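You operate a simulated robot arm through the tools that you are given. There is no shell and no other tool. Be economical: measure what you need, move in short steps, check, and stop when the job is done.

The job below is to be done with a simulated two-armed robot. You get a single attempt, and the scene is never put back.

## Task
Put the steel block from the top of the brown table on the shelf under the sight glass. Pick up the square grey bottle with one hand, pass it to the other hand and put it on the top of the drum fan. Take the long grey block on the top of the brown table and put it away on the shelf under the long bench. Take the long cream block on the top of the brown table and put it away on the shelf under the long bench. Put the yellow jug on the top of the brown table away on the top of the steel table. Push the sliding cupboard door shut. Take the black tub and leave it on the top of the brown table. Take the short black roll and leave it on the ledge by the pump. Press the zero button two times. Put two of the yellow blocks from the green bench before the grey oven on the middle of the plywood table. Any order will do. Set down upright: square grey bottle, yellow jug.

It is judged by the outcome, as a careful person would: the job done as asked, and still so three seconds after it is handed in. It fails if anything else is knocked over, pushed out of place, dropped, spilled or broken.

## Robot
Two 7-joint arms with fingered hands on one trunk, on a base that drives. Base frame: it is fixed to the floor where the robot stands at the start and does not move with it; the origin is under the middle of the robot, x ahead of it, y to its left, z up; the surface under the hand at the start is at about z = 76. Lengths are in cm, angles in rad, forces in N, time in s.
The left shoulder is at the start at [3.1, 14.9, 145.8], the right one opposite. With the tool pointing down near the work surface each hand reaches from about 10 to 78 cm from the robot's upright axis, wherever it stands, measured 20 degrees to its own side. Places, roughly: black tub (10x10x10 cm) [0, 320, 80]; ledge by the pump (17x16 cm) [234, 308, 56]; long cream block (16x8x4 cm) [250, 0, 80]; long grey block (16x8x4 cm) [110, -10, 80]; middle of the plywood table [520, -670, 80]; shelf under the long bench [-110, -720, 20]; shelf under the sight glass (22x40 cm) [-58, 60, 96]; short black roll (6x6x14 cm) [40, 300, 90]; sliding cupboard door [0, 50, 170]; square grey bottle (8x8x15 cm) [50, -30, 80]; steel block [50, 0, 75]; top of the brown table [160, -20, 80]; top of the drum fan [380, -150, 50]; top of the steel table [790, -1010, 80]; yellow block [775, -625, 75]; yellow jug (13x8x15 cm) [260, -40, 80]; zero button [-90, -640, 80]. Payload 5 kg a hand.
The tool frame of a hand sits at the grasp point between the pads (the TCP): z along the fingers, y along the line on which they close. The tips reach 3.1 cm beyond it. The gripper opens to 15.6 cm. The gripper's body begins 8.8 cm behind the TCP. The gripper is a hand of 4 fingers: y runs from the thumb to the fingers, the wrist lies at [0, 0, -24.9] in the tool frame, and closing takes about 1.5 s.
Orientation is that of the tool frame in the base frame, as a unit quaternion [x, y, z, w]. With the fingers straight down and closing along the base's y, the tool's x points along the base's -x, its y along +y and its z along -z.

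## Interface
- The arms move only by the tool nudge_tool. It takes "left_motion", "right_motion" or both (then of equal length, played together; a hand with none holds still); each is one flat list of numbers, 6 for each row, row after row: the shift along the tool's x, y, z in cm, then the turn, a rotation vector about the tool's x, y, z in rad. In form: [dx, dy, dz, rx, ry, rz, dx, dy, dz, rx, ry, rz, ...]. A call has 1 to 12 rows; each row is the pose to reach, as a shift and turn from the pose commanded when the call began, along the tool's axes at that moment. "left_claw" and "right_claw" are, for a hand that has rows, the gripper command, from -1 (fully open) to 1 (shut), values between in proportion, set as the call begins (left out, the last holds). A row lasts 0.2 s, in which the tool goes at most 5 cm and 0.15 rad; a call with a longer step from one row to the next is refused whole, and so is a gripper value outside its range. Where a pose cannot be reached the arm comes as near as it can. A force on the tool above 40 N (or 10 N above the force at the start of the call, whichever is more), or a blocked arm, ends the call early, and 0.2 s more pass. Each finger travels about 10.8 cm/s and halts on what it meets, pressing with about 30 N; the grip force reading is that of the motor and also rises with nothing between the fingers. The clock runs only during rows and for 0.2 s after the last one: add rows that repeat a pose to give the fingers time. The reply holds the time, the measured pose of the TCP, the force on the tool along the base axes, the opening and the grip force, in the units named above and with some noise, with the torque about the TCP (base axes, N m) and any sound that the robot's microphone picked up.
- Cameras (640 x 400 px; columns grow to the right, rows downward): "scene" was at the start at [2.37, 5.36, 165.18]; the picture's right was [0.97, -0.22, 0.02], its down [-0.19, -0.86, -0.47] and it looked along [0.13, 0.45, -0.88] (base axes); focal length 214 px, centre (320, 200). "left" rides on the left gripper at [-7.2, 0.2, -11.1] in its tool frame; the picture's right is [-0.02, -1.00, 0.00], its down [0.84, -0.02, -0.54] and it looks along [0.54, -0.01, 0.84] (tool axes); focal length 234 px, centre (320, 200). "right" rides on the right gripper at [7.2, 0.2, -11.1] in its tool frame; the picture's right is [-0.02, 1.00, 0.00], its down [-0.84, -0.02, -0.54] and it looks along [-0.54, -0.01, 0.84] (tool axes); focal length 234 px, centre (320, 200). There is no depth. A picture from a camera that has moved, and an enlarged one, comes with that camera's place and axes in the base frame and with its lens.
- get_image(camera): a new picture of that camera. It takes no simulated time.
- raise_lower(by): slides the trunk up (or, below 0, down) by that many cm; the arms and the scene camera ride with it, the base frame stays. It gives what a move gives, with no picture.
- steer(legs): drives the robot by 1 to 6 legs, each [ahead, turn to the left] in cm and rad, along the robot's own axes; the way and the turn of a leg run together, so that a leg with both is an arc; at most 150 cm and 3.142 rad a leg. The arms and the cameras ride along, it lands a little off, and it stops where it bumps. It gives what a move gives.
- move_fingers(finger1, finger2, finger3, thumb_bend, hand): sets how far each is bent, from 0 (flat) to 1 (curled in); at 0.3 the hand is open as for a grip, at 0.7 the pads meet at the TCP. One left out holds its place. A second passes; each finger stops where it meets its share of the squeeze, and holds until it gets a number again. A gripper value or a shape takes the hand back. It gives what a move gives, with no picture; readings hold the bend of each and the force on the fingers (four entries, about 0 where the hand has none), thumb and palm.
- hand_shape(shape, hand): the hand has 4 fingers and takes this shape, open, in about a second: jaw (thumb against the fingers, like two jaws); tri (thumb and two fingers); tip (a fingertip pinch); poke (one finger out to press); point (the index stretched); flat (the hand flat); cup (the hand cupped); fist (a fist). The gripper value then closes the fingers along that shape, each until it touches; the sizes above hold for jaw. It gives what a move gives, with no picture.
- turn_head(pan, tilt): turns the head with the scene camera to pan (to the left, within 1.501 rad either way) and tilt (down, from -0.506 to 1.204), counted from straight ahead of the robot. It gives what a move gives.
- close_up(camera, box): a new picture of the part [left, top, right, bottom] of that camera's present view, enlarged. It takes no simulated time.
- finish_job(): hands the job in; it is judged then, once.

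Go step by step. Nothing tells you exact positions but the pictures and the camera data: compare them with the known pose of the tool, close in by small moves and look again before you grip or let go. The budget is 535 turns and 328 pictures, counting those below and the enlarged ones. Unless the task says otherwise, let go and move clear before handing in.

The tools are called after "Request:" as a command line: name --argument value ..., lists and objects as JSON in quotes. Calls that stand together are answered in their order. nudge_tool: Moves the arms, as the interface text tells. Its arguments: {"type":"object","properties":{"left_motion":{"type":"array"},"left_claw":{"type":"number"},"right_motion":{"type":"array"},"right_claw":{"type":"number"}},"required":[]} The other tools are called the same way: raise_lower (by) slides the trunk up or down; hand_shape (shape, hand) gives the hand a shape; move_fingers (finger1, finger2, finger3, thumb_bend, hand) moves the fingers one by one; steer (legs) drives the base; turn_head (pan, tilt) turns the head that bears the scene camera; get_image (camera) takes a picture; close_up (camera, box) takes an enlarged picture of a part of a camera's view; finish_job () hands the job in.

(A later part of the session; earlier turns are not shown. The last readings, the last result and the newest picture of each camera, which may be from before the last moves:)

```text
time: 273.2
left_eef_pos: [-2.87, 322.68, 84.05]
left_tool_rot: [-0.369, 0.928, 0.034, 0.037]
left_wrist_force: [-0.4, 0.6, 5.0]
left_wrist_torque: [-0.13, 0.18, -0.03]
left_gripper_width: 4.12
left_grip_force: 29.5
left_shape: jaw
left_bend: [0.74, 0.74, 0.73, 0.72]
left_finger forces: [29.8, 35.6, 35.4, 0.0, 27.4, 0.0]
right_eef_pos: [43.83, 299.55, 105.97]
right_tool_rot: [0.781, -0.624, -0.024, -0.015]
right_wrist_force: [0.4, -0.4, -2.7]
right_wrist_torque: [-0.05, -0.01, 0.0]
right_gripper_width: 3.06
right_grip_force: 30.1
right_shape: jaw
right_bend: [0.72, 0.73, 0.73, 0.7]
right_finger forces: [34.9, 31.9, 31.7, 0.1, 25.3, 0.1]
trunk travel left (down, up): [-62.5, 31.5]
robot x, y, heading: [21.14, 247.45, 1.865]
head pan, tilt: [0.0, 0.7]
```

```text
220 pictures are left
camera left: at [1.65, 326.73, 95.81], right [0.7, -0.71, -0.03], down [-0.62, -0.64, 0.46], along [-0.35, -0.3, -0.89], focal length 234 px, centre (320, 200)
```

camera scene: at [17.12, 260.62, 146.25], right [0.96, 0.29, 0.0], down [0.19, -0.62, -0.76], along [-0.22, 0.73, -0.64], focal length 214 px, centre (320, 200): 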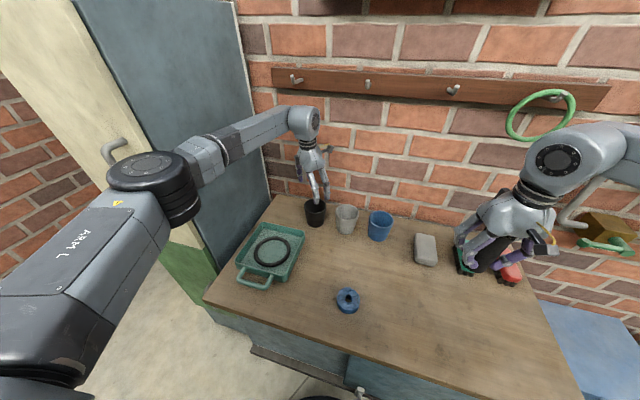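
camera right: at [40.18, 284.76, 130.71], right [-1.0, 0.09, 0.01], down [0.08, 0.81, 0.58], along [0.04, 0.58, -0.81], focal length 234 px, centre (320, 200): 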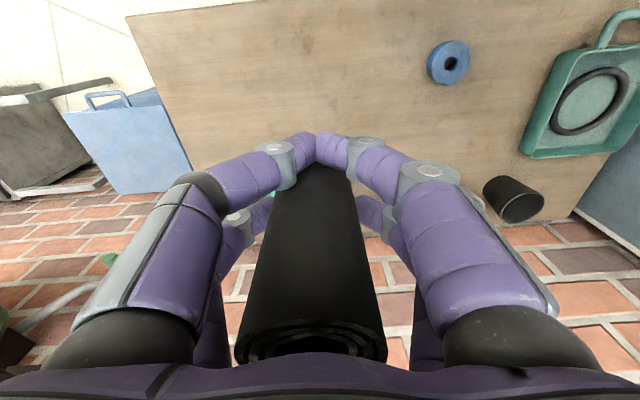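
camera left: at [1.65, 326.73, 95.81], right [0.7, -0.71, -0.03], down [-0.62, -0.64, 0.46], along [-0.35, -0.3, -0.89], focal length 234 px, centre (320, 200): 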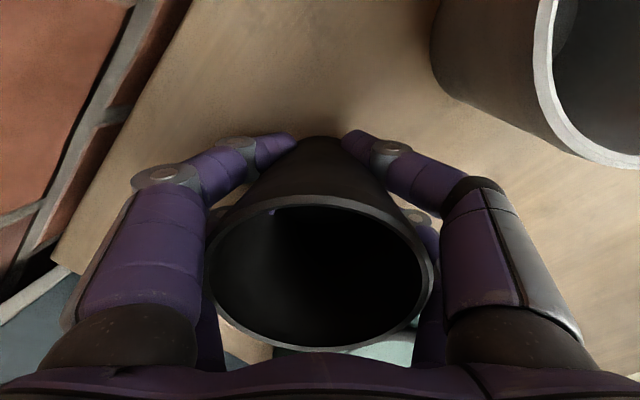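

All fingers hold the tub. I lift it straight up.

Request:
nudge_tool --left_motion '[0, 0, -2, 0, 0, 0, 0, 0, -6, 0, 0, 0, 0, 0, -10, 0, 0, 0, 0, 0, -14, 0, 0, 0, 0, 0, -18, 0, 0, 0, 0, 0, -22, 0, 0, 0, 0, 0, -22, 0, 0, 0]'

Request:
get_image --camera "scene"

Request:
get_image --camera "left"

```text
time: 274.8
left_eef_pos: [-3.94, 320.81, 106.02]
left_tool_rot: [-0.368, 0.929, 0.033, 0.037]
left_wrist_force: [-0.8, 0.2, -0.8]
left_wrist_torque: [-0.03, 0.0, 0.01]
left_gripper_width: 4.11
left_grip_force: 30.3
left_shape: jaw
left_bend: [0.74, 0.73, 0.73, 0.72]
left_finger forces: [28.2, 35.9, 35.6, 0.1, 27.1, 0.1]
right_eef_pos: [43.8, 299.64, 106.03]
right_tool_rot: [0.781, -0.624, -0.023, -0.013]
right_wrist_force: [0.8, 1.1, -2.1]
right_wrist_torque: [-0.03, 0.02, 0.0]
right_gripper_width: 3.1
right_grip_force: 30.2
right_shape: jaw
right_bend: [0.72, 0.73, 0.73, 0.7]
right_finger forces: [34.9, 32.0, 31.7, 0.0, 25.4, 0.0]
trunk travel left (down, up): [-62.5, 31.5]
robot x, y, heading: [20.7, 247.48, 1.862]
head pan, tilt: [0.0, 0.7]
```

```text
219 pictures are left
camera scene: at [17.09, 260.68, 146.25], right [0.96, 0.29, 0.0], down [0.19, -0.62, -0.76], along [-0.22, 0.73, -0.64], focal length 214 px, centre (320, 200)
```

scene: 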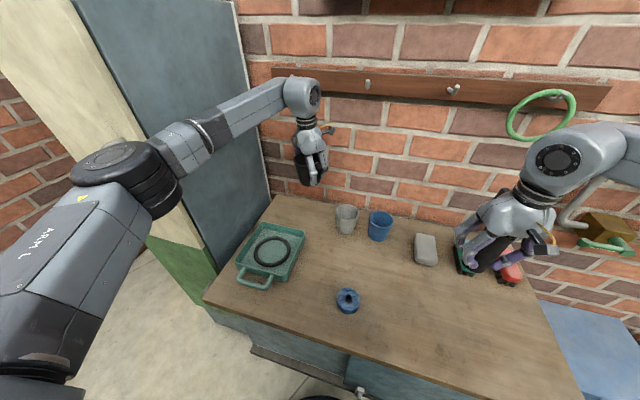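

```text
218 pictures are left
camera left: at [0.76, 324.85, 117.68], right [0.7, -0.71, -0.03], down [-0.62, -0.63, 0.46], along [-0.35, -0.31, -0.89], focal length 234 px, centre (320, 200)
```

left: 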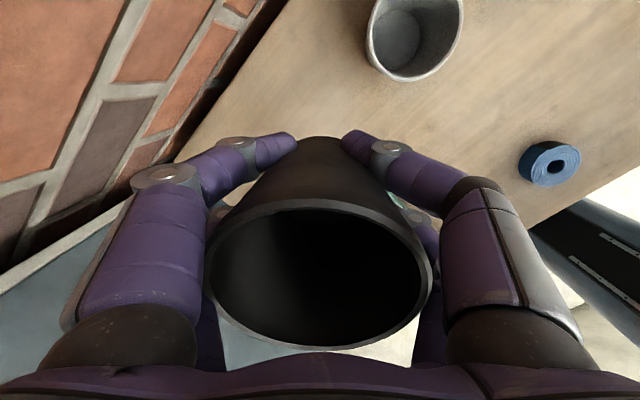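

The tub is lifted cleanly. I back away from the cabinet and drive to the ledge.

Request:
steer --legs '[[-60, 0], [0, -0.93], [0, -0.93]]'

Request:
turn_head --pan 0.4 --tilt 0.5

Request:
get_image --camera "scene"

```text
time: 283.0
left_eef_pos: [115.57, 192.26, 105.97]
left_tool_rot: [0.527, 0.848, -0.01, 0.049]
left_wrist_force: [-0.2, 0.6, -0.9]
left_wrist_torque: [0.0, -0.01, -0.02]
left_gripper_width: 4.08
left_grip_force: 30.6
left_shape: jaw
left_bend: [0.74, 0.73, 0.73, 0.72]
left_finger forces: [27.5, 35.3, 34.4, 0.0, 25.5, 0.0]
right_eef_pos: [81.55, 153.01, 106.04]
right_tool_rot: [0.038, 0.999, 0.001, 0.026]
right_wrist_force: [-0.1, -0.2, -3.8]
right_wrist_torque: [0.01, 0.01, -0.02]
right_gripper_width: 3.1
right_grip_force: 29.2
right_shape: jaw
right_bend: [0.72, 0.73, 0.73, 0.7]
right_finger forces: [31.3, 30.9, 30.7, 0.0, 25.0, 0.0]
trunk travel left (down, up): [-62.5, 31.5]
robot x, y, heading: [38.59, 189.93, -0.005]
head pan, tilt: [0.0, 0.7]
```

```text
time: 283.9
left_eef_pos: [115.73, 192.18, 106.02]
left_tool_rot: [0.527, 0.848, -0.01, 0.048]
left_wrist_force: [0.0, 0.3, -0.4]
left_wrist_torque: [-0.03, 0.01, 0.0]
left_gripper_width: 4.07
left_grip_force: 29.7
left_shape: jaw
left_bend: [0.74, 0.73, 0.73, 0.72]
left_finger forces: [27.7, 35.5, 34.2, 0.0, 25.6, 0.0]
right_eef_pos: [81.62, 152.95, 105.96]
right_tool_rot: [0.037, 0.999, 0.002, 0.026]
right_wrist_force: [0.2, -0.5, -2.8]
right_wrist_torque: [0.04, 0.01, 0.01]
right_gripper_width: 3.08
right_grip_force: 30.1
right_shape: jaw
right_bend: [0.72, 0.73, 0.73, 0.7]
right_finger forces: [31.3, 30.9, 30.6, 0.0, 25.1, 0.1]
trunk travel left (down, up): [-62.5, 31.5]
robot x, y, heading: [38.48, 189.79, -0.002]
head pan, tilt: [0.4, 0.499]
```

```text
217 pictures are left
camera scene: at [51.94, 193.3, 148.02], right [0.39, -0.92, 0.0], down [-0.44, -0.18, -0.88], along [0.81, 0.34, -0.48], focal length 214 px, centre (320, 200)
```

scene: 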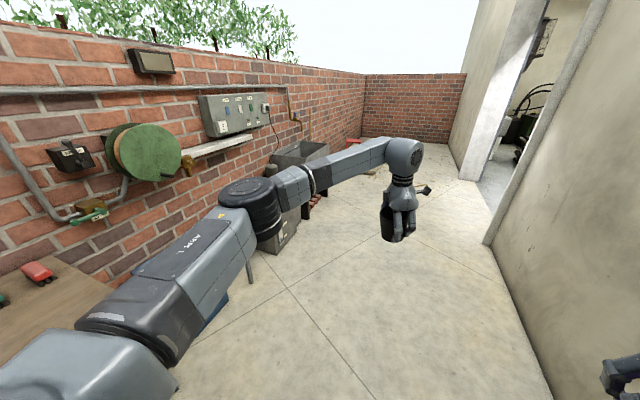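

I drive on and turn to face the ledge.

Request:
steer --legs '[[100, 0], [85, 0], [0, 0.79], [0, 0.78]]'

Request:
turn_head --pan -0.1 --tilt 0.8

Request:
get_image --camera "scene"

```text
time: 297.4
left_eef_pos: [218.08, 267.71, 105.95]
left_tool_rot: [-0.243, 0.969, 0.029, 0.041]
left_wrist_force: [0.3, -0.6, -0.7]
left_wrist_torque: [-0.03, 0.01, 0.0]
left_gripper_width: 4.07
left_grip_force: 30.3
left_shape: jaw
left_bend: [0.74, 0.73, 0.73, 0.72]
left_finger forces: [27.1, 34.9, 33.8, 0.0, 24.3, 0.0]
right_eef_pos: [258.55, 235.02, 105.89]
right_tool_rot: [-0.692, 0.722, 0.022, 0.017]
right_wrist_force: [0.0, -0.1, -3.1]
right_wrist_torque: [0.01, 0.04, 0.01]
right_gripper_width: 3.06
right_grip_force: 30.0
right_shape: jaw
right_bend: [0.72, 0.73, 0.73, 0.7]
right_finger forces: [28.3, 30.3, 29.5, 0.0, 25.4, 0.1]
trunk travel left (down, up): [-62.5, 31.5]
robot x, y, heading: [223.08, 190.81, 1.606]
head pan, tilt: [0.4, 0.499]
```

```text
time: 298.3
left_eef_pos: [218.12, 267.73, 105.99]
left_tool_rot: [-0.244, 0.969, 0.028, 0.041]
left_wrist_force: [-1.3, 0.0, -0.9]
left_wrist_torque: [0.02, -0.01, 0.03]
left_gripper_width: 4.06
left_grip_force: 30.2
left_shape: jaw
left_bend: [0.74, 0.73, 0.73, 0.72]
left_finger forces: [27.0, 34.9, 33.9, 0.0, 24.3, 0.1]
right_eef_pos: [258.58, 235.06, 106.02]
right_tool_rot: [-0.691, 0.722, 0.02, 0.016]
right_wrist_force: [-0.3, 0.4, -4.0]
right_wrist_torque: [0.02, 0.02, 0.0]
right_gripper_width: 3.06
right_grip_force: 29.9
right_shape: jaw
right_bend: [0.72, 0.73, 0.73, 0.7]
right_finger forces: [28.3, 30.2, 29.6, 0.0, 25.4, 0.0]
trunk travel left (down, up): [-62.5, 31.5]
robot x, y, heading: [223.11, 190.88, 1.597]
head pan, tilt: [-0.099, 0.799]
```

```text
216 pictures are left
camera scene: at [223.45, 203.88, 145.43], right [1.0, -0.07, 0.0], down [-0.05, -0.72, -0.7], along [0.05, 0.7, -0.72], focal length 214 px, centre (320, 200)
```

scene: 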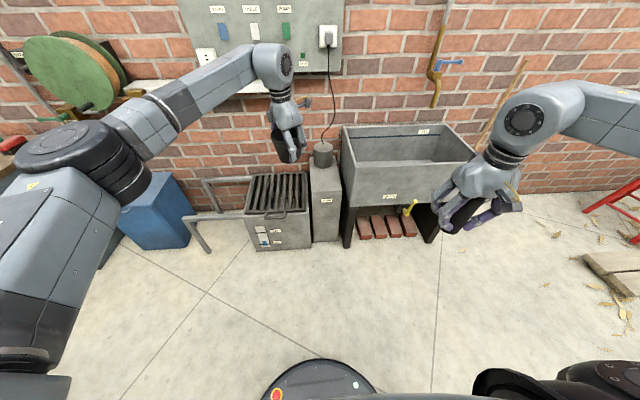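

The ledge's free top is near (234, 308). I first swing the left hand away to the left and up, so that both hands don't crowd.

Request:
nudge_tool --left_motion '[4, 0, -1.5, 0, 0, 0, 8, -0.3, -3, 0, 0, 0, 12, -0.5, -4.5, 0, 0, 0, 16, -0.7, -6, 0, 0, 0, 20, -1, -7.5, 0, 0, 0, 24, -1.2, -9, 0, 0, 0, 28, -1.4, -10.5, 0, 0, 0, 28, -1.4, -10.5, 0, 0, 0]'

Request:
steer --legs '[[42, 0]]'

Request:
get_image --camera "scene"

```text
time: 300.1
left_eef_pos: [193.51, 252.73, 113.9]
left_tool_rot: [-0.242, 0.969, 0.028, 0.04]
left_wrist_force: [-0.2, 1.4, -0.7]
left_wrist_torque: [-0.05, 0.03, 0.01]
left_gripper_width: 4.05
left_grip_force: 30.4
left_shape: jaw
left_bend: [0.74, 0.74, 0.73, 0.72]
left_finger forces: [26.3, 34.6, 34.4, 0.0, 24.1, 0.0]
right_eef_pos: [258.63, 235.16, 105.95]
right_tool_rot: [-0.692, 0.722, 0.021, 0.015]
right_wrist_force: [1.1, 0.4, -3.2]
right_wrist_torque: [0.0, 0.06, -0.01]
right_gripper_width: 3.08
right_grip_force: 29.9
right_shape: jaw
right_bend: [0.72, 0.73, 0.73, 0.7]
right_finger forces: [28.6, 30.4, 29.7, 0.0, 25.5, 0.1]
trunk travel left (down, up): [-62.5, 31.5]
robot x, y, heading: [223.16, 190.54, 1.602]
head pan, tilt: [-0.099, 0.799]
```

```text
time: 302.6
left_eef_pos: [191.88, 293.96, 113.9]
left_tool_rot: [-0.244, 0.969, 0.028, 0.04]
left_wrist_force: [0.1, -0.5, -0.3]
left_wrist_torque: [-0.01, -0.02, 0.01]
left_gripper_width: 4.05
left_grip_force: 30.1
left_shape: jaw
left_bend: [0.74, 0.74, 0.73, 0.72]
left_finger forces: [26.4, 34.6, 34.6, 0.0, 24.2, 0.0]
right_eef_pos: [257.14, 276.46, 106.07]
right_tool_rot: [-0.693, 0.721, 0.021, 0.017]
right_wrist_force: [-0.7, -0.3, -3.4]
right_wrist_torque: [0.01, 0.02, 0.02]
right_gripper_width: 3.05
right_grip_force: 30.4
right_shape: jaw
right_bend: [0.72, 0.73, 0.73, 0.7]
right_finger forces: [28.8, 30.5, 29.7, 0.1, 25.5, 0.0]
trunk travel left (down, up): [-62.5, 31.5]
robot x, y, heading: [221.89, 232.33, 1.599]
head pan, tilt: [-0.099, 0.799]
```

```text
215 pictures are left
camera scene: at [222.11, 245.2, 145.43], right [1.0, -0.07, 0.0], down [-0.05, -0.72, -0.7], along [0.05, 0.7, -0.72], focal length 214 px, centre (320, 200)
```

scene: 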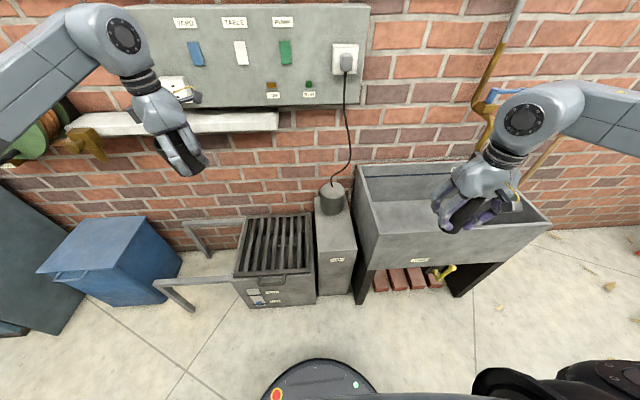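

I lower the trunk 25 cm, then take the roll sideways and forward over the ledge.

Request:
raise_lower --by -25

Request:
nudge_tool --right_motion '[0, 4, 0, 0, 0, 0, 0, 8, 0, 0, 0, 0, 0, 12, 0, 0, 0, 0, 0, 16, 0, 0, 0, 0, 0, 20, 0, 0, 0, 0, 0, 24.5, 0, 0, 0, 0, -4.5, 24.7, 0, 0, 0, 0, -9, 25, 0, 0, 0, 0, -13.5, 25.3, 0, 0, 0, 0, -18, 25.6, 0, 0, 0, 0, -22, 25.8, 0, 0, 0, 0, -22, 25.8, 0, 0, 0, 0]'

Request:
get_image --camera "scene"

Request:
get_image --camera "right"

```text
time: 305.2
left_eef_pos: [191.95, 293.9, 89.15]
left_tool_rot: [-0.244, 0.969, 0.028, 0.041]
left_wrist_force: [0.0, -0.1, -1.6]
left_wrist_torque: [0.0, 0.02, -0.02]
left_gripper_width: 4.05
left_grip_force: 29.7
left_shape: jaw
left_bend: [0.74, 0.74, 0.73, 0.72]
left_finger forces: [26.4, 34.7, 34.6, 0.1, 24.2, 0.0]
right_eef_pos: [257.14, 276.53, 80.94]
right_tool_rot: [-0.692, 0.722, 0.021, 0.018]
right_wrist_force: [0.6, 0.7, -3.4]
right_wrist_torque: [-0.01, -0.02, -0.01]
right_gripper_width: 3.03
right_grip_force: 30.4
right_shape: jaw
right_bend: [0.72, 0.73, 0.73, 0.7]
right_finger forces: [28.8, 30.5, 29.7, 0.1, 25.6, 0.1]
trunk travel left (down, up): [-37.5, 56.5]
robot x, y, heading: [222.21, 232.18, 1.602]
head pan, tilt: [-0.099, 0.799]
```

```text
time: 307.8
left_eef_pos: [191.92, 293.88, 88.94]
left_tool_rot: [-0.244, 0.968, 0.029, 0.041]
left_wrist_force: [0.3, -0.2, -0.3]
left_wrist_torque: [-0.01, -0.03, 0.01]
left_gripper_width: 4.06
left_grip_force: 30.4
left_shape: jaw
left_bend: [0.74, 0.74, 0.73, 0.72]
left_finger forces: [26.2, 34.6, 34.5, 0.0, 24.3, 0.0]
right_eef_pos: [232.2, 299.57, 82.31]
right_tool_rot: [-0.693, 0.721, 0.021, 0.017]
right_wrist_force: [-0.9, 0.1, -2.5]
right_wrist_torque: [0.01, 0.04, 0.03]
right_gripper_width: 3.02
right_grip_force: 29.9
right_shape: jaw
right_bend: [0.72, 0.73, 0.73, 0.7]
right_finger forces: [30.5, 31.4, 30.2, 0.0, 26.3, 0.0]
trunk travel left (down, up): [-37.5, 56.5]
robot x, y, heading: [221.84, 231.86, 1.603]
head pan, tilt: [-0.099, 0.799]
```

```text
214 pictures are left
camera scene: at [222.1, 245.19, 120.43], right [1.0, -0.07, 0.0], down [-0.05, -0.72, -0.7], along [0.05, 0.7, -0.72], focal length 214 px, centre (320, 200)
```

scene: 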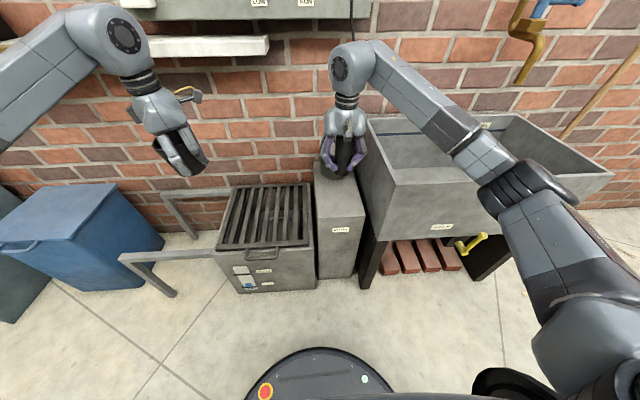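

```text
213 pictures are left
camera right: at [231.88, 291.6, 93.12], right [-1.0, 0.06, 0.01], down [0.06, 0.81, 0.59], along [0.03, 0.59, -0.81], focal length 234 px, centre (320, 200)
```

right: 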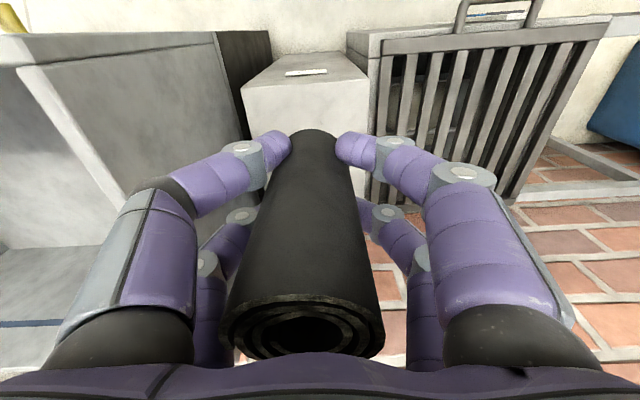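

The roll is just in front of the ledge centre. I go forward 6.5 cm and lower close to the ledge.

Request:
nudge_tool --right_motion '[-3.3, -0.5, 0, 0, 0, 0, -6.7, -1, 0, 0, 0, 0, -6.7, -1, 4.5, 0, 0, 0, -6.7, -1, 9, 0, 0, 0, -6.7, -1, 13, 0, 0, 0, -6.7, -1, 16, 0, 0, 0, -6.7, -1, 16, 0, 0, 0]'

Request:
get_image --camera "right"

Request:
close_up --camera "scene" --box '[260, 100, 420, 220]'

```text
time: 309.4
left_eef_pos: [191.83, 294.02, 88.97]
left_tool_rot: [-0.244, 0.968, 0.028, 0.041]
left_wrist_force: [0.2, -0.1, -0.9]
left_wrist_torque: [0.02, -0.03, 0.01]
left_gripper_width: 4.03
left_grip_force: 30.1
left_shape: jaw
left_bend: [0.74, 0.74, 0.73, 0.72]
left_finger forces: [26.2, 34.6, 34.6, 0.0, 24.3, 0.0]
right_eef_pos: [233.21, 306.86, 66.64]
right_tool_rot: [-0.693, 0.721, 0.021, 0.018]
right_wrist_force: [0.1, -0.3, -3.4]
right_wrist_torque: [-0.03, 0.02, 0.0]
right_gripper_width: 3.02
right_grip_force: 30.1
right_shape: jaw
right_bend: [0.72, 0.73, 0.73, 0.7]
right_finger forces: [31.2, 31.8, 30.6, 0.0, 26.3, 0.1]
trunk travel left (down, up): [-37.5, 56.5]
robot x, y, heading: [221.55, 232.39, 1.602]
head pan, tilt: [-0.099, 0.799]
```

```text
212 pictures are left
camera right: at [232.95, 298.95, 77.42], right [-1.0, 0.06, 0.01], down [0.06, 0.81, 0.59], along [0.03, 0.59, -0.81], focal length 234 px, centre (320, 200)
```

right: 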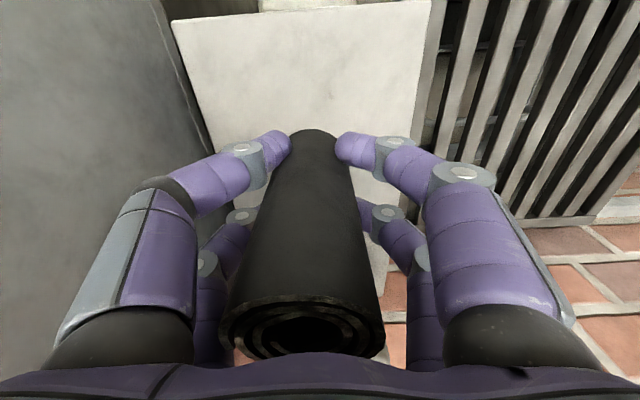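

```text
3.33 times, centred on (340, 160) of scene
camera zoom: at [222.08, 245.2, 120.43], right [1.0, -0.07, 0.0], down [-0.05, -0.72, -0.7], along [0.05, 0.7, -0.72], focal length 715 px, centre (253, 333)
```

zoom: 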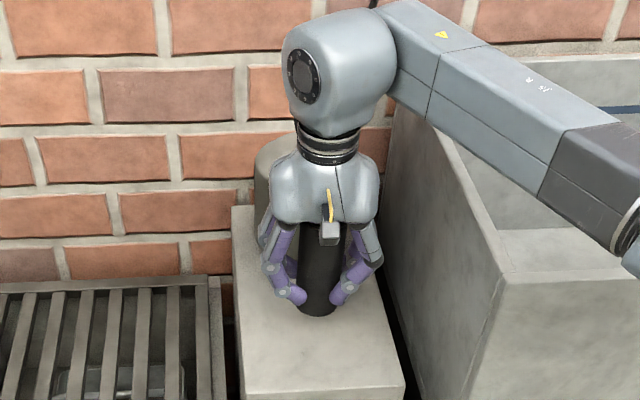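

The roll is centred over the ledge, close to it. I lower gently to contact.

Request:
nudge_tool --right_motion '[0, 0, 0.7, 0, 0, 0, 0, 0, 1.4, 0, 0, 0, 0, 0, 2.1, 0, 0, 0, 0, 0, 2.8, 0, 0, 0, 0, 0, 2.8, 0, 0, 0]'

```text
time: 310.6
left_eef_pos: [191.87, 293.96, 88.99]
left_tool_rot: [-0.244, 0.969, 0.029, 0.041]
left_wrist_force: [-0.1, 0.3, -0.3]
left_wrist_torque: [0.0, -0.01, -0.03]
left_gripper_width: 4.04
left_grip_force: 29.9
left_shape: jaw
left_bend: [0.74, 0.74, 0.73, 0.72]
left_finger forces: [26.2, 34.6, 34.7, 0.0, 24.3, 0.0]
right_eef_pos: [233.4, 307.18, 63.85]
right_tool_rot: [-0.692, 0.721, 0.021, 0.017]
right_wrist_force: [0.0, 0.7, -3.4]
right_wrist_torque: [-0.02, 0.02, -0.02]
right_gripper_width: 3.01
right_grip_force: 30.1
right_shape: jaw
right_bend: [0.72, 0.73, 0.73, 0.7]
right_finger forces: [31.1, 31.8, 30.7, 0.1, 26.3, 0.1]
trunk travel left (down, up): [-37.5, 56.5]
robot x, y, heading: [221.96, 232.19, 1.6]
head pan, tilt: [-0.099, 0.799]
```

Request:
nudge_tool --right_motion '[0, 0, 0.4, 0, 0, 0, 0, 0, 0.8, 0, 0, 0, 0, 0, 1.2, 0, 0, 0, 0, 0, 1.6, 0, 0, 0, 0, 0, 2, 0, 0, 0, 0, 0, 2, 0, 0, 0]'

```text
time: 312.0
left_eef_pos: [192.0, 293.89, 89.0]
left_tool_rot: [-0.244, 0.968, 0.028, 0.041]
left_wrist_force: [0.1, -0.9, -1.1]
left_wrist_torque: [-0.02, 0.02, 0.01]
left_gripper_width: 4.04
left_grip_force: 30.4
left_shape: jaw
left_bend: [0.74, 0.74, 0.73, 0.72]
left_finger forces: [26.2, 34.7, 34.6, 0.1, 24.3, 0.1]
right_eef_pos: [233.46, 307.28, 61.95]
right_tool_rot: [-0.693, 0.721, 0.02, 0.017]
right_wrist_force: [-0.2, 1.1, -2.5]
right_wrist_torque: [0.02, 0.01, 0.01]
right_gripper_width: 3.02
right_grip_force: 30.0
right_shape: jaw
right_bend: [0.72, 0.73, 0.73, 0.7]
right_finger forces: [31.2, 32.0, 30.5, 0.0, 26.3, 0.1]
trunk travel left (down, up): [-37.5, 56.5]
robot x, y, heading: [221.65, 232.07, 1.603]
head pan, tilt: [-0.099, 0.799]
```

Request:
nudge_tool --right_motion '[0, 0, 0.4, 0, 0, 0, 0, 0, 0.8, 0, 0, 0, 0, 0, 1.2, 0, 0, 0, 0, 0, 1.2, 0, 0, 0]'

Request:
close_up --camera "scene" --box '[260, 100, 420, 220]'

```text
time: 313.1
left_eef_pos: [192.09, 293.69, 89.1]
left_tool_rot: [-0.245, 0.968, 0.029, 0.041]
left_wrist_force: [-0.5, -0.6, -1.1]
left_wrist_torque: [0.0, 0.0, -0.01]
left_gripper_width: 4.01
left_grip_force: 30.0
left_shape: jaw
left_bend: [0.74, 0.74, 0.73, 0.72]
left_finger forces: [26.2, 34.6, 34.6, 0.0, 24.3, 0.0]
right_eef_pos: [233.37, 307.57, 61.6]
right_tool_rot: [-0.692, 0.721, 0.025, 0.018]
right_wrist_force: [2.8, -10.5, 19.6]
right_wrist_torque: [-0.53, -0.35, -0.04]
right_gripper_width: 3.19
right_grip_force: 30.5
right_shape: jaw
right_bend: [0.73, 0.73, 0.74, 0.71]
right_finger forces: [38.3, 33.4, 31.6, 0.0, 33.3, 0.0]
trunk travel left (down, up): [-37.5, 56.5]
robot x, y, heading: [221.82, 232.08, 1.605]
head pan, tilt: [-0.099, 0.799]
stopped in row 4 (right hand): the force on the tool passed its limit at 41 N (the readings are from after the stop); the commanded pose is now the measured one
```

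```text
3.33 times, centred on (340, 160) of scene
camera zoom: at [222.08, 244.97, 120.44], right [1.0, -0.07, 0.0], down [-0.05, -0.71, -0.7], along [0.05, 0.7, -0.72], focal length 715 px, centre (253, 333)
```

zoom: 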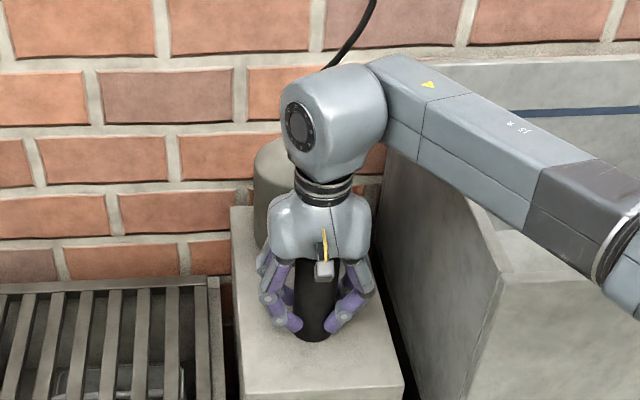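

Contact: the roll stands on the ledge. I ease up slightly and open partway, then lift out.

Request:
nudge_tool --right_motion '[0, 0, -0.2, 0, 0, 0, 0, 0, -0.3, 0, 0, 0, 0, 0, -0.3, 0, 0, 0]'

Request:
nudge_tool --right_motion '[0, 0, 0, 0, 0, 0, 0, 0, 0, 0, 0, 0, 0, 0, 0, 0, 0, 0, 0, 0, 0, 0, 0, 0]' --right_claw -0.4

Request:
get_image --camera "right"

```text
time: 313.9
left_eef_pos: [191.83, 293.84, 89.07]
left_tool_rot: [-0.244, 0.968, 0.03, 0.042]
left_wrist_force: [-0.8, 0.7, -1.7]
left_wrist_torque: [0.02, -0.02, 0.05]
left_gripper_width: 4.04
left_grip_force: 30.0
left_shape: jaw
left_bend: [0.74, 0.74, 0.73, 0.72]
left_finger forces: [26.2, 34.6, 34.6, 0.0, 24.3, 0.1]
right_eef_pos: [233.27, 307.47, 61.6]
right_tool_rot: [-0.693, 0.72, 0.024, 0.019]
right_wrist_force: [1.0, -1.2, 11.0]
right_wrist_torque: [-0.29, -0.18, -0.04]
right_gripper_width: 3.18
right_grip_force: 29.7
right_shape: jaw
right_bend: [0.73, 0.73, 0.74, 0.71]
right_finger forces: [35.9, 34.8, 32.5, 0.0, 30.6, 0.0]
trunk travel left (down, up): [-37.5, 56.5]
robot x, y, heading: [221.73, 232.3, 1.604]
head pan, tilt: [-0.099, 0.799]
```

```text
time: 314.9
left_eef_pos: [191.87, 293.97, 88.96]
left_tool_rot: [-0.245, 0.968, 0.029, 0.041]
left_wrist_force: [-0.1, 0.1, -0.7]
left_wrist_torque: [0.05, -0.01, 0.02]
left_gripper_width: 4.05
left_grip_force: 29.7
left_shape: jaw
left_bend: [0.74, 0.74, 0.73, 0.72]
left_finger forces: [26.2, 34.6, 34.6, 0.1, 24.3, 0.0]
right_eef_pos: [233.33, 307.56, 61.49]
right_tool_rot: [-0.693, 0.721, 0.023, 0.018]
right_wrist_force: [0.4, -0.1, -0.1]
right_wrist_torque: [0.01, 0.01, -0.03]
right_gripper_width: 10.91
right_grip_force: 0.1
right_shape: jaw
right_bend: [0.28, 0.28, 0.28, 0.59]
right_finger forces: [0.1, 0.1, 0.1, 0.1, 0.0, 0.0]
trunk travel left (down, up): [-37.5, 56.5]
robot x, y, heading: [221.69, 232.11, 1.604]
head pan, tilt: [-0.099, 0.799]
```

```text
209 pictures are left
camera right: at [233.0, 299.54, 72.18], right [-1.0, 0.06, 0.01], down [0.06, 0.8, 0.59], along [0.03, 0.59, -0.81], focal length 234 px, centre (320, 200)
```

right: 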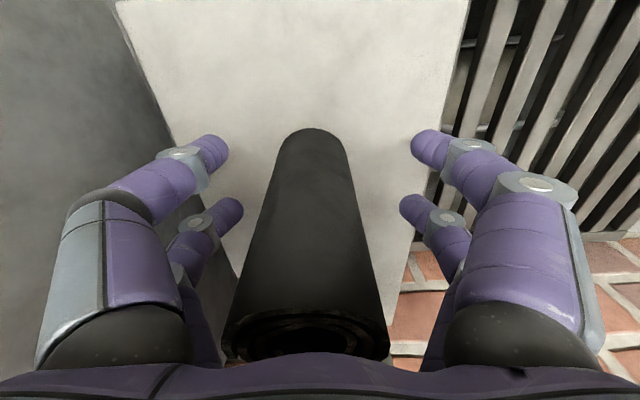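

The roll stands free. I lift the right hand straight up.

Request:
nudge_tool --right_motion '[0, 0, -3, 0, 0, 0, 0, 0, -7, 0, 0, 0, 0, 0, -11, 0, 0, 0, 0, 0, -15, 0, 0, 0, 0, 0, -19, 0, 0, 0, 0, 0, -23, 0, 0, 0, 4, 0, -25, 0, 0, 0, 8, -1, -25, 0, 0, 0, 12, -4, -25, 0, 0, 0, 16, -7, -25, 0, 0, 0]'

Request:
close_up --camera "scene" --box '[240, 100, 440, 260]'

```text
time: 317.1
left_eef_pos: [191.92, 293.85, 89.13]
left_tool_rot: [-0.246, 0.968, 0.029, 0.04]
left_wrist_force: [-0.8, -0.8, -0.7]
left_wrist_torque: [-0.02, 0.03, 0.0]
left_gripper_width: 4.04
left_grip_force: 30.4
left_shape: jaw
left_bend: [0.74, 0.74, 0.73, 0.72]
left_finger forces: [26.1, 34.6, 34.5, 0.1, 24.3, 0.0]
right_eef_pos: [240.01, 289.87, 85.48]
right_tool_rot: [-0.692, 0.721, 0.024, 0.018]
right_wrist_force: [0.4, -0.9, 0.8]
right_wrist_torque: [-0.01, -0.01, 0.0]
right_gripper_width: 10.91
right_grip_force: 0.2
right_shape: jaw
right_bend: [0.28, 0.28, 0.28, 0.59]
right_finger forces: [0.0, 0.1, 0.1, 0.0, 0.0, 0.0]
trunk travel left (down, up): [-37.5, 56.5]
robot x, y, heading: [221.67, 232.01, 1.599]
head pan, tilt: [-0.099, 0.799]
```

```text
2.50 times, centred on (340, 180) of scene
camera zoom: at [222.15, 245.1, 120.45], right [1.0, -0.07, 0.0], down [-0.05, -0.71, -0.7], along [0.05, 0.7, -0.72], focal length 536 px, centre (270, 250)
```

zoom: 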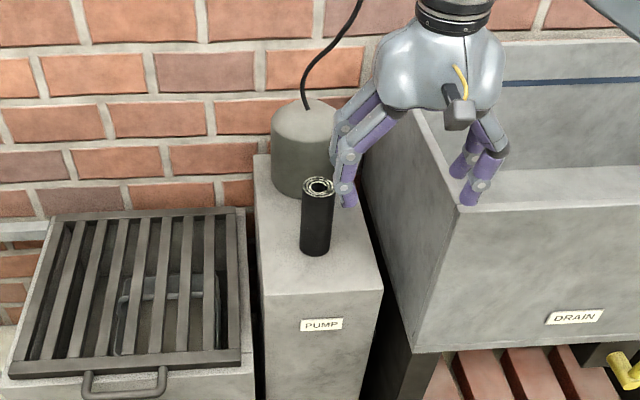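

The roll stands on the pump ledge. Now I carry the tub back: back out, raise the trunk a bit, and go through the doorway.

Request:
steer --legs '[[-38, 0]]'

Request:
raise_lower --by 30

Request:
steer --legs '[[0, -0.8], [0, -0.8], [75, 0], [75, 0], [0, -0.78], [0, -0.78]]'

Request:
turn_head --pan 0 --tilt 0.4

Request:
get_image --camera "scene"

```text
time: 319.5
left_eef_pos: [192.9, 255.44, 89.01]
left_tool_rot: [-0.247, 0.968, 0.03, 0.041]
left_wrist_force: [0.6, 0.7, -0.8]
left_wrist_torque: [0.02, 0.01, -0.02]
left_gripper_width: 4.04
left_grip_force: 30.4
left_shape: jaw
left_bend: [0.74, 0.74, 0.73, 0.72]
left_finger forces: [26.2, 34.7, 34.6, 0.0, 24.3, 0.0]
right_eef_pos: [241.01, 251.86, 85.56]
right_tool_rot: [-0.694, 0.719, 0.025, 0.019]
right_wrist_force: [-0.1, -0.1, -0.5]
right_wrist_torque: [0.0, -0.01, -0.02]
right_gripper_width: 10.9
right_grip_force: 0.0
right_shape: jaw
right_bend: [0.28, 0.28, 0.28, 0.59]
right_finger forces: [0.0, 0.0, 0.1, 0.1, 0.1, 0.0]
trunk travel left (down, up): [-37.5, 56.5]
robot x, y, heading: [223.17, 194.06, 1.613]
head pan, tilt: [-0.099, 0.799]
```

```text
time: 322.5
left_eef_pos: [192.86, 255.57, 118.86]
left_tool_rot: [-0.247, 0.968, 0.028, 0.041]
left_wrist_force: [0.0, -0.3, -1.4]
left_wrist_torque: [-0.04, -0.05, -0.01]
left_gripper_width: 4.05
left_grip_force: 30.6
left_shape: jaw
left_bend: [0.74, 0.73, 0.73, 0.72]
left_finger forces: [26.1, 34.5, 34.6, 0.1, 24.2, 0.0]
right_eef_pos: [240.96, 251.83, 115.48]
right_tool_rot: [-0.694, 0.719, 0.024, 0.018]
right_wrist_force: [0.1, -0.2, 1.3]
right_wrist_torque: [0.05, 0.01, -0.01]
right_gripper_width: 10.88
right_grip_force: 0.1
right_shape: jaw
right_bend: [0.28, 0.28, 0.28, 0.59]
right_finger forces: [0.0, 0.0, 0.1, 0.0, 0.1, 0.0]
trunk travel left (down, up): [-67.5, 26.5]
robot x, y, heading: [223.34, 193.86, 1.606]
head pan, tilt: [-0.099, 0.799]
```

```text
time: 338.5
left_eef_pos: [400.88, 133.62, 118.99]
left_tool_rot: [0.971, 0.234, -0.041, 0.028]
left_wrist_force: [-0.4, 0.1, -0.9]
left_wrist_torque: [-0.02, 0.01, -0.03]
left_gripper_width: 4.01
left_grip_force: 30.0
left_shape: jaw
left_bend: [0.74, 0.74, 0.73, 0.72]
left_finger forces: [26.1, 34.4, 32.9, 0.0, 22.7, 0.0]
right_eef_pos: [352.9, 138.34, 115.52]
right_tool_rot: [0.727, 0.686, -0.018, 0.024]
right_wrist_force: [-0.7, -0.3, 0.0]
right_wrist_torque: [0.01, -0.03, 0.0]
right_gripper_width: 10.89
right_grip_force: 0.2
right_shape: jaw
right_bend: [0.28, 0.28, 0.28, 0.59]
right_finger forces: [0.0, 0.0, 0.0, 0.0, 0.0, 0.0]
trunk travel left (down, up): [-67.5, 26.5]
robot x, y, heading: [372.14, 196.02, -1.558]
head pan, tilt: [-0.099, 0.799]
```

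```text
time: 339.4
left_eef_pos: [400.9, 133.55, 118.94]
left_tool_rot: [0.971, 0.235, -0.041, 0.027]
left_wrist_force: [0.0, -0.2, -0.7]
left_wrist_torque: [-0.01, -0.03, 0.02]
left_gripper_width: 4.01
left_grip_force: 29.7
left_shape: jaw
left_bend: [0.74, 0.74, 0.73, 0.72]
left_finger forces: [26.2, 34.4, 32.9, 0.1, 22.7, 0.1]
right_eef_pos: [352.91, 138.42, 115.65]
right_tool_rot: [0.728, 0.685, -0.018, 0.024]
right_wrist_force: [0.1, -1.0, 0.2]
right_wrist_torque: [-0.02, -0.01, 0.0]
right_gripper_width: 10.88
right_grip_force: 0.0
right_shape: jaw
right_bend: [0.28, 0.28, 0.28, 0.59]
right_finger forces: [0.0, 0.0, 0.1, 0.1, 0.0, 0.0]
trunk travel left (down, up): [-67.5, 26.5]
robot x, y, heading: [372.1, 196.08, -1.559]
head pan, tilt: [0.0, 0.4]
```

```text
207 pictures are left
camera scene: at [372.41, 181.69, 153.93], right [-1.0, -0.01, 0.0], down [-0.01, 0.39, -0.92], along [0.01, -0.92, -0.39], focal length 214 px, centre (320, 200)
```

scene: 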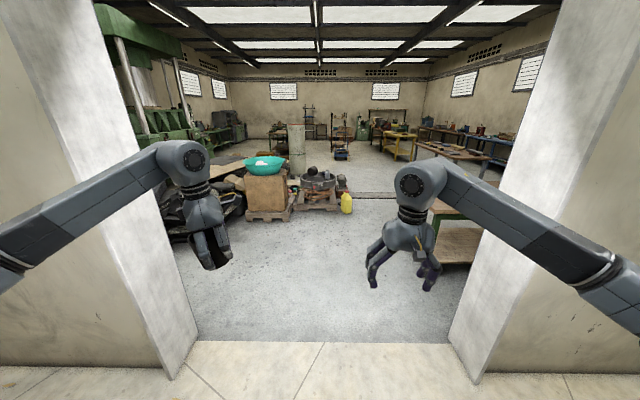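

The way through the doorway is clear. I drive in and turn to face the table's end.

Request:
steer --legs '[[110, 0], [102, 0], [0, -0.79], [0, -0.79]]'

Request:
turn_head --pan 0 --tilt 0.7

Request:
get_image --camera "scene"

```text
time: 354.1
left_eef_pos: [311.34, -44.33, 118.96]
left_tool_rot: [0.846, -0.531, -0.049, -0.01]
left_wrist_force: [0.6, 0.7, -1.4]
left_wrist_torque: [0.03, -0.03, 0.02]
left_gripper_width: 3.97
left_grip_force: 30.1
left_shape: jaw
left_bend: [0.74, 0.74, 0.73, 0.72]
left_finger forces: [25.9, 34.0, 32.7, 0.0, 22.3, 0.0]
right_eef_pos: [317.37, 3.59, 115.52]
right_tool_rot: [0.999, -0.042, -0.03, 0.003]
right_wrist_force: [-0.3, 0.2, -0.4]
right_wrist_torque: [-0.03, 0.0, -0.02]
right_gripper_width: 10.92
right_grip_force: 0.2
right_shape: jaw
right_bend: [0.28, 0.28, 0.28, 0.59]
right_finger forces: [0.0, 0.0, 0.0, 0.1, 0.1, 0.0]
trunk travel left (down, up): [-67.5, 26.5]
robot x, y, heading: [373.99, -16.38, 3.132]
head pan, tilt: [0.0, 0.4]
```

```text
time: 354.9
left_eef_pos: [311.3, -44.17, 118.95]
left_tool_rot: [0.847, -0.529, -0.048, -0.009]
left_wrist_force: [-0.4, 0.1, -1.1]
left_wrist_torque: [0.01, -0.01, -0.03]
left_gripper_width: 3.96
left_grip_force: 29.9
left_shape: jaw
left_bend: [0.74, 0.74, 0.73, 0.72]
left_finger forces: [25.9, 34.0, 32.8, 0.0, 22.3, 0.0]
right_eef_pos: [317.35, 3.66, 115.52]
right_tool_rot: [0.999, -0.042, -0.03, 0.004]
right_wrist_force: [0.8, -0.6, -0.3]
right_wrist_torque: [-0.02, 0.0, -0.03]
right_gripper_width: 10.9
right_grip_force: 0.0
right_shape: jaw
right_bend: [0.28, 0.28, 0.28, 0.59]
right_finger forces: [0.1, 0.0, 0.1, 0.0, 0.1, 0.0]
trunk travel left (down, up): [-67.5, 26.5]
robot x, y, heading: [374.17, -16.96, 3.132]
head pan, tilt: [0.0, 0.7]
```

```text
206 pictures are left
camera scene: at [360.83, -16.87, 151.26], right [0.01, 1.0, 0.0], down [0.64, -0.01, -0.77], along [-0.77, 0.01, -0.64], focal length 214 px, centre (320, 200)
```

scene: 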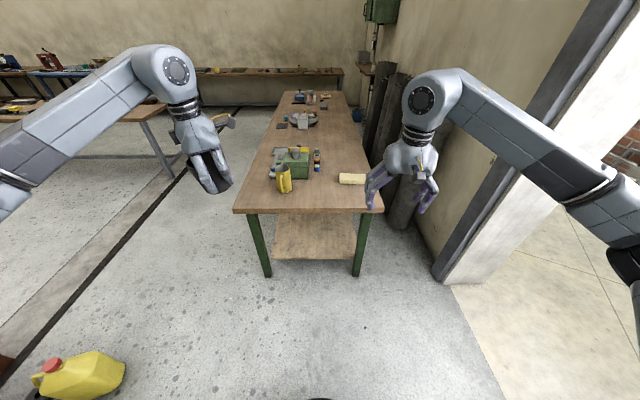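

The table end is at x≈280; jug at (261, −37), cream block at (255, 3.5). A free spot for the tub is about (267, −17). I shift the right hand aside and approach.

Request:
nudge_tool --right_motion '[0, -4, -1, 0, 0, 0, 0, -8, -2, 0, 0, 0, 0, -12, -3, 0, 0, 0, 0, -16, -4, 0, 0, 0, 0, -16, -4, 0, 0, 0]'

Request:
steer --legs '[[44, 0]]'

Request:
turn_head --pan 0 --tilt 0.9

Request:
get_image --camera "scene"

```text
time: 356.1
left_eef_pos: [311.36, -44.38, 119.01]
left_tool_rot: [0.847, -0.53, -0.049, -0.01]
left_wrist_force: [0.0, -0.6, -0.5]
left_wrist_torque: [0.0, -0.01, -0.04]
left_gripper_width: 3.96
left_grip_force: 30.0
left_shape: jaw
left_bend: [0.74, 0.74, 0.73, 0.72]
left_finger forces: [25.9, 34.0, 32.8, 0.0, 22.3, 0.0]
right_eef_pos: [318.82, 19.46, 119.3]
right_tool_rot: [0.999, -0.042, -0.03, 0.003]
right_wrist_force: [-0.6, -0.5, 0.9]
right_wrist_torque: [0.02, -0.01, 0.02]
right_gripper_width: 10.88
right_grip_force: 0.0
right_shape: jaw
right_bend: [0.28, 0.28, 0.28, 0.59]
right_finger forces: [0.0, 0.0, 0.0, 0.0, 0.0, 0.0]
trunk travel left (down, up): [-67.5, 26.5]
robot x, y, heading: [374.85, -17.04, 3.133]
head pan, tilt: [0.0, 0.7]
```

```text
time: 358.8
left_eef_pos: [268.0, -43.14, 118.99]
left_tool_rot: [0.844, -0.533, -0.048, -0.011]
left_wrist_force: [-0.1, 1.3, -0.7]
left_wrist_torque: [0.02, -0.01, -0.03]
left_gripper_width: 3.99
left_grip_force: 30.6
left_shape: jaw
left_bend: [0.74, 0.74, 0.73, 0.72]
left_finger forces: [26.0, 34.0, 33.0, 0.0, 22.3, 0.0]
right_eef_pos: [275.98, 20.54, 119.37]
right_tool_rot: [0.999, -0.046, -0.03, 0.004]
right_wrist_force: [-0.3, -0.4, -0.3]
right_wrist_torque: [0.0, 0.02, -0.01]
right_gripper_width: 10.91
right_grip_force: 0.0
right_shape: jaw
right_bend: [0.28, 0.28, 0.28, 0.59]
right_finger forces: [0.0, 0.0, 0.0, 0.1, 0.1, 0.0]
trunk travel left (down, up): [-67.5, 26.5]
robot x, y, heading: [331.15, -16.29, 3.125]
head pan, tilt: [0.0, 0.7]
```

```text
time: 359.5
left_eef_pos: [267.84, -43.28, 118.94]
left_tool_rot: [0.845, -0.533, -0.048, -0.01]
left_wrist_force: [0.7, -0.6, -1.5]
left_wrist_torque: [0.0, 0.01, 0.02]
left_gripper_width: 3.96
left_grip_force: 30.4
left_shape: jaw
left_bend: [0.74, 0.74, 0.73, 0.72]
left_finger forces: [25.9, 34.0, 32.9, 0.1, 22.3, 0.1]
right_eef_pos: [275.77, 20.48, 119.26]
right_tool_rot: [0.999, -0.045, -0.03, 0.003]
right_wrist_force: [0.4, 0.8, 1.0]
right_wrist_torque: [-0.01, -0.02, 0.02]
right_gripper_width: 10.93
right_grip_force: 0.1
right_shape: jaw
right_bend: [0.28, 0.28, 0.28, 0.59]
right_finger forces: [0.0, 0.1, 0.1, 0.0, 0.1, 0.0]
trunk travel left (down, up): [-67.5, 26.5]
robot x, y, heading: [331.21, -16.41, 3.125]
head pan, tilt: [0.0, 0.901]
```

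```text
205 pictures are left
camera scene: at [318.43, -16.22, 149.64], right [0.02, 1.0, 0.0], down [0.78, -0.01, -0.62], along [-0.62, 0.01, -0.78], focal length 214 px, centre (320, 200)
```

scene: 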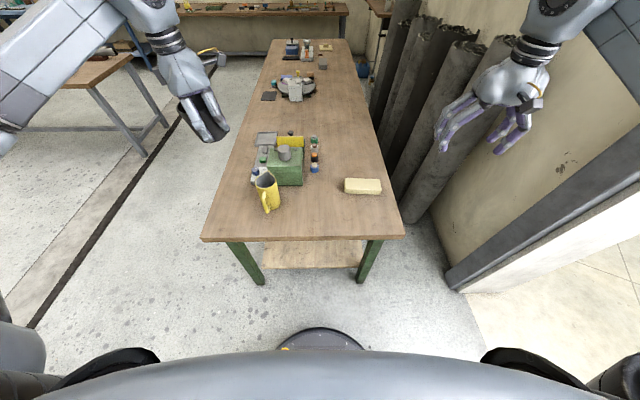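

I move the tub over the free spot near (268, −19), then lower most of the way.

Request:
nudge_tool --left_motion '[-4.32, -2.08, 0.3, 0, 0, 0, -8.64, -4.16, 0.6, 0, 0, 0, -12.96, -6.24, 0.9, 0, 0, 0, -17.3, -8.3, 1.2, 0, 0, 0, -21.6, -10.4, 1.6, 0, 0, 0, -21.3, -10.5, 6, 0, 0, 0, -20.9, -10.7, 10.5, 0, 0, 0, -20.5, -10.8, 15, 0, 0, 0, -20.1, -11, 19.5, 0, 0, 0, -19.7, -11.1, 24, 0, 0, 0, -19.3, -11.3, 28.5, 0, 0, 0, -18.9, -11.5, 32, 0, 0, 0]'

Request:
get_image --camera "scene"

Request:
get_image --camera "left"

```text
time: 362.1
left_eef_pos: [267.67, -19.08, 88.36]
left_tool_rot: [0.844, -0.533, -0.049, -0.01]
left_wrist_force: [-0.4, 0.5, -0.6]
left_wrist_torque: [0.01, -0.03, 0.01]
left_gripper_width: 3.89
left_grip_force: 30.0
left_shape: jaw
left_bend: [0.74, 0.74, 0.73, 0.72]
left_finger forces: [27.4, 34.5, 33.5, 0.0, 22.9, 0.0]
right_eef_pos: [275.84, 20.44, 119.31]
right_tool_rot: [0.999, -0.045, -0.03, 0.003]
right_wrist_force: [0.4, -0.6, 0.8]
right_wrist_torque: [0.03, 0.0, 0.0]
right_gripper_width: 10.92
right_grip_force: 0.1
right_shape: jaw
right_bend: [0.28, 0.28, 0.28, 0.59]
right_finger forces: [0.0, 0.0, 0.0, 0.1, 0.0, 0.0]
trunk travel left (down, up): [-67.5, 26.5]
robot x, y, heading: [331.25, -16.42, 3.126]
head pan, tilt: [0.0, 0.901]
```

```text
204 pictures are left
camera scene: at [318.45, -16.27, 149.64], right [0.02, 1.0, 0.0], down [0.78, -0.01, -0.62], along [-0.62, 0.01, -0.78], focal length 214 px, centre (320, 200)
```

scene: 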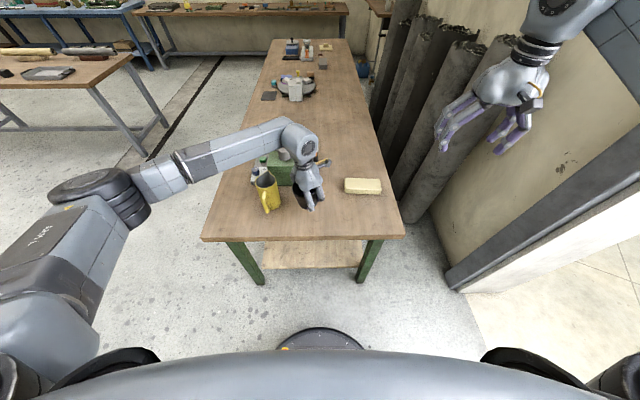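

```text
203 pictures are left
camera left: at [265.21, -13.4, 100.11], right [0.89, 0.45, -0.03], down [0.42, -0.78, 0.46], along [0.18, -0.43, -0.89], focal length 234 px, centre (320, 200)
```

left: 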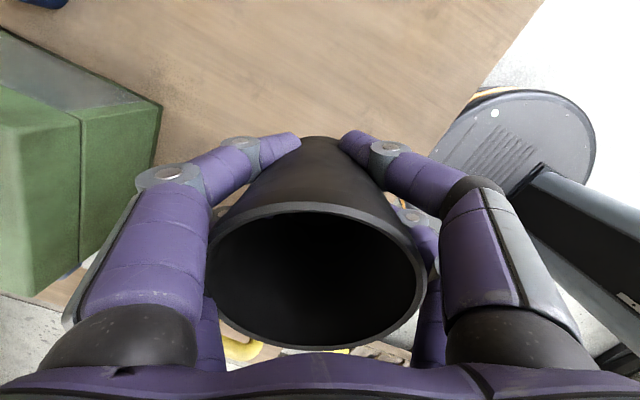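

There is room; I shift 3 cm away from the jug and lower until contact.

Request:
nudge_tool --left_motion '[-1.4, -0.7, 0, 0, 0, 0, -2.7, -1.3, 0.2, 0, 0, 0, -2.5, -1.3, 2.2, 0, 0, 0, -2.3, -1.4, 4.2, 0, 0, 0, -2.2, -1.5, 5.5, 0, 0, 0, -2.2, -1.5, 5.5, 0, 0, 0]'

```text
time: 363.5
left_eef_pos: [267.92, -16.04, 83.2]
left_tool_rot: [0.845, -0.533, -0.048, -0.01]
left_wrist_force: [0.4, 0.0, -1.1]
left_wrist_torque: [0.05, -0.01, 0.05]
left_gripper_width: 3.9
left_grip_force: 30.2
left_shape: jaw
left_bend: [0.74, 0.74, 0.73, 0.72]
left_finger forces: [27.7, 34.6, 33.7, 0.1, 23.1, 0.0]
right_eef_pos: [276.02, 20.57, 119.22]
right_tool_rot: [0.999, -0.045, -0.03, 0.004]
right_wrist_force: [0.1, -0.4, -0.3]
right_wrist_torque: [0.01, -0.01, 0.0]
right_gripper_width: 10.89
right_grip_force: 0.0
right_shape: jaw
right_bend: [0.28, 0.28, 0.28, 0.59]
right_finger forces: [0.1, 0.0, 0.0, 0.0, 0.1, 0.1]
trunk travel left (down, up): [-67.5, 26.5]
robot x, y, heading: [331.16, -16.21, 3.124]
head pan, tilt: [0.0, 0.901]
```

Request:
nudge_tool --left_motion '[0, 0, 0.5, 0, 0, 0, 0.1, 0, 1, 0, 0, 0, 0.1, 0, 1.5, 0, 0, 0, 0.2, 0, 2, 0, 0, 0, 0.2, -0.1, 2.5, 0, 0, 0, 0.2, -0.1, 2.5, 0, 0, 0]'

Request:
get_image --camera "left"

```text
time: 364.9
left_eef_pos: [267.95, -15.99, 80.63]
left_tool_rot: [0.845, -0.533, -0.049, -0.01]
left_wrist_force: [-0.6, 0.5, -2.0]
left_wrist_torque: [-0.01, 0.01, 0.02]
left_gripper_width: 3.89
left_grip_force: 30.4
left_shape: jaw
left_bend: [0.74, 0.74, 0.73, 0.72]
left_finger forces: [27.8, 34.7, 33.9, 0.1, 23.2, 0.1]
right_eef_pos: [275.92, 20.52, 119.31]
right_tool_rot: [0.999, -0.045, -0.03, 0.004]
right_wrist_force: [-0.7, 0.5, 0.9]
right_wrist_torque: [0.03, 0.0, -0.01]
right_gripper_width: 10.91
right_grip_force: 0.1
right_shape: jaw
right_bend: [0.28, 0.28, 0.28, 0.59]
right_finger forces: [0.0, 0.1, 0.1, 0.0, 0.1, 0.1]
trunk travel left (down, up): [-67.5, 26.5]
robot x, y, heading: [331.12, -16.52, 3.127]
head pan, tilt: [0.0, 0.901]
```

```text
202 pictures are left
camera left: at [265.45, -10.31, 92.28], right [0.89, 0.45, -0.03], down [0.42, -0.78, 0.46], along [0.18, -0.43, -0.89], focal length 234 px, centre (320, 200)
```

left: 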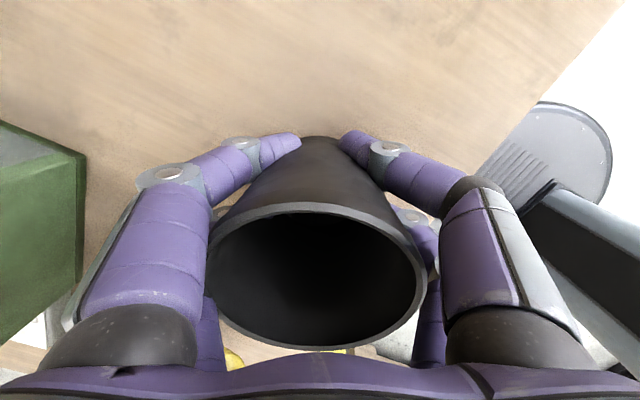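

Request:
nudge_tool --left_motion '[0, 0, 0.3, 0, 0, 0, 0, 0, 0.6, 0, 0, 0, 0.1, 0, 0.9, 0, 0, 0, 0.1, 0, 0.9, 0, 0, 0]'

```text
time: 365.9
left_eef_pos: [267.86, -16.03, 80.0]
left_tool_rot: [0.845, -0.533, -0.05, -0.01]
left_wrist_force: [-2.3, 0.5, 14.9]
left_wrist_torque: [-0.62, -0.2, -0.08]
left_gripper_width: 3.93
left_grip_force: 29.9
left_shape: jaw
left_bend: [0.74, 0.74, 0.74, 0.72]
left_finger forces: [30.4, 35.9, 36.4, 0.0, 24.8, 0.0]
right_eef_pos: [276.02, 20.55, 119.41]
right_tool_rot: [0.998, -0.045, -0.031, 0.003]
right_wrist_force: [-0.6, -0.3, 0.5]
right_wrist_torque: [0.01, 0.0, 0.0]
right_gripper_width: 10.9
right_grip_force: 0.0
right_shape: jaw
right_bend: [0.28, 0.28, 0.28, 0.59]
right_finger forces: [0.0, 0.1, 0.1, 0.0, 0.0, 0.0]
trunk travel left (down, up): [-67.5, 26.5]
robot x, y, heading: [331.06, -16.51, 3.126]
head pan, tilt: [0.0, 0.901]
```

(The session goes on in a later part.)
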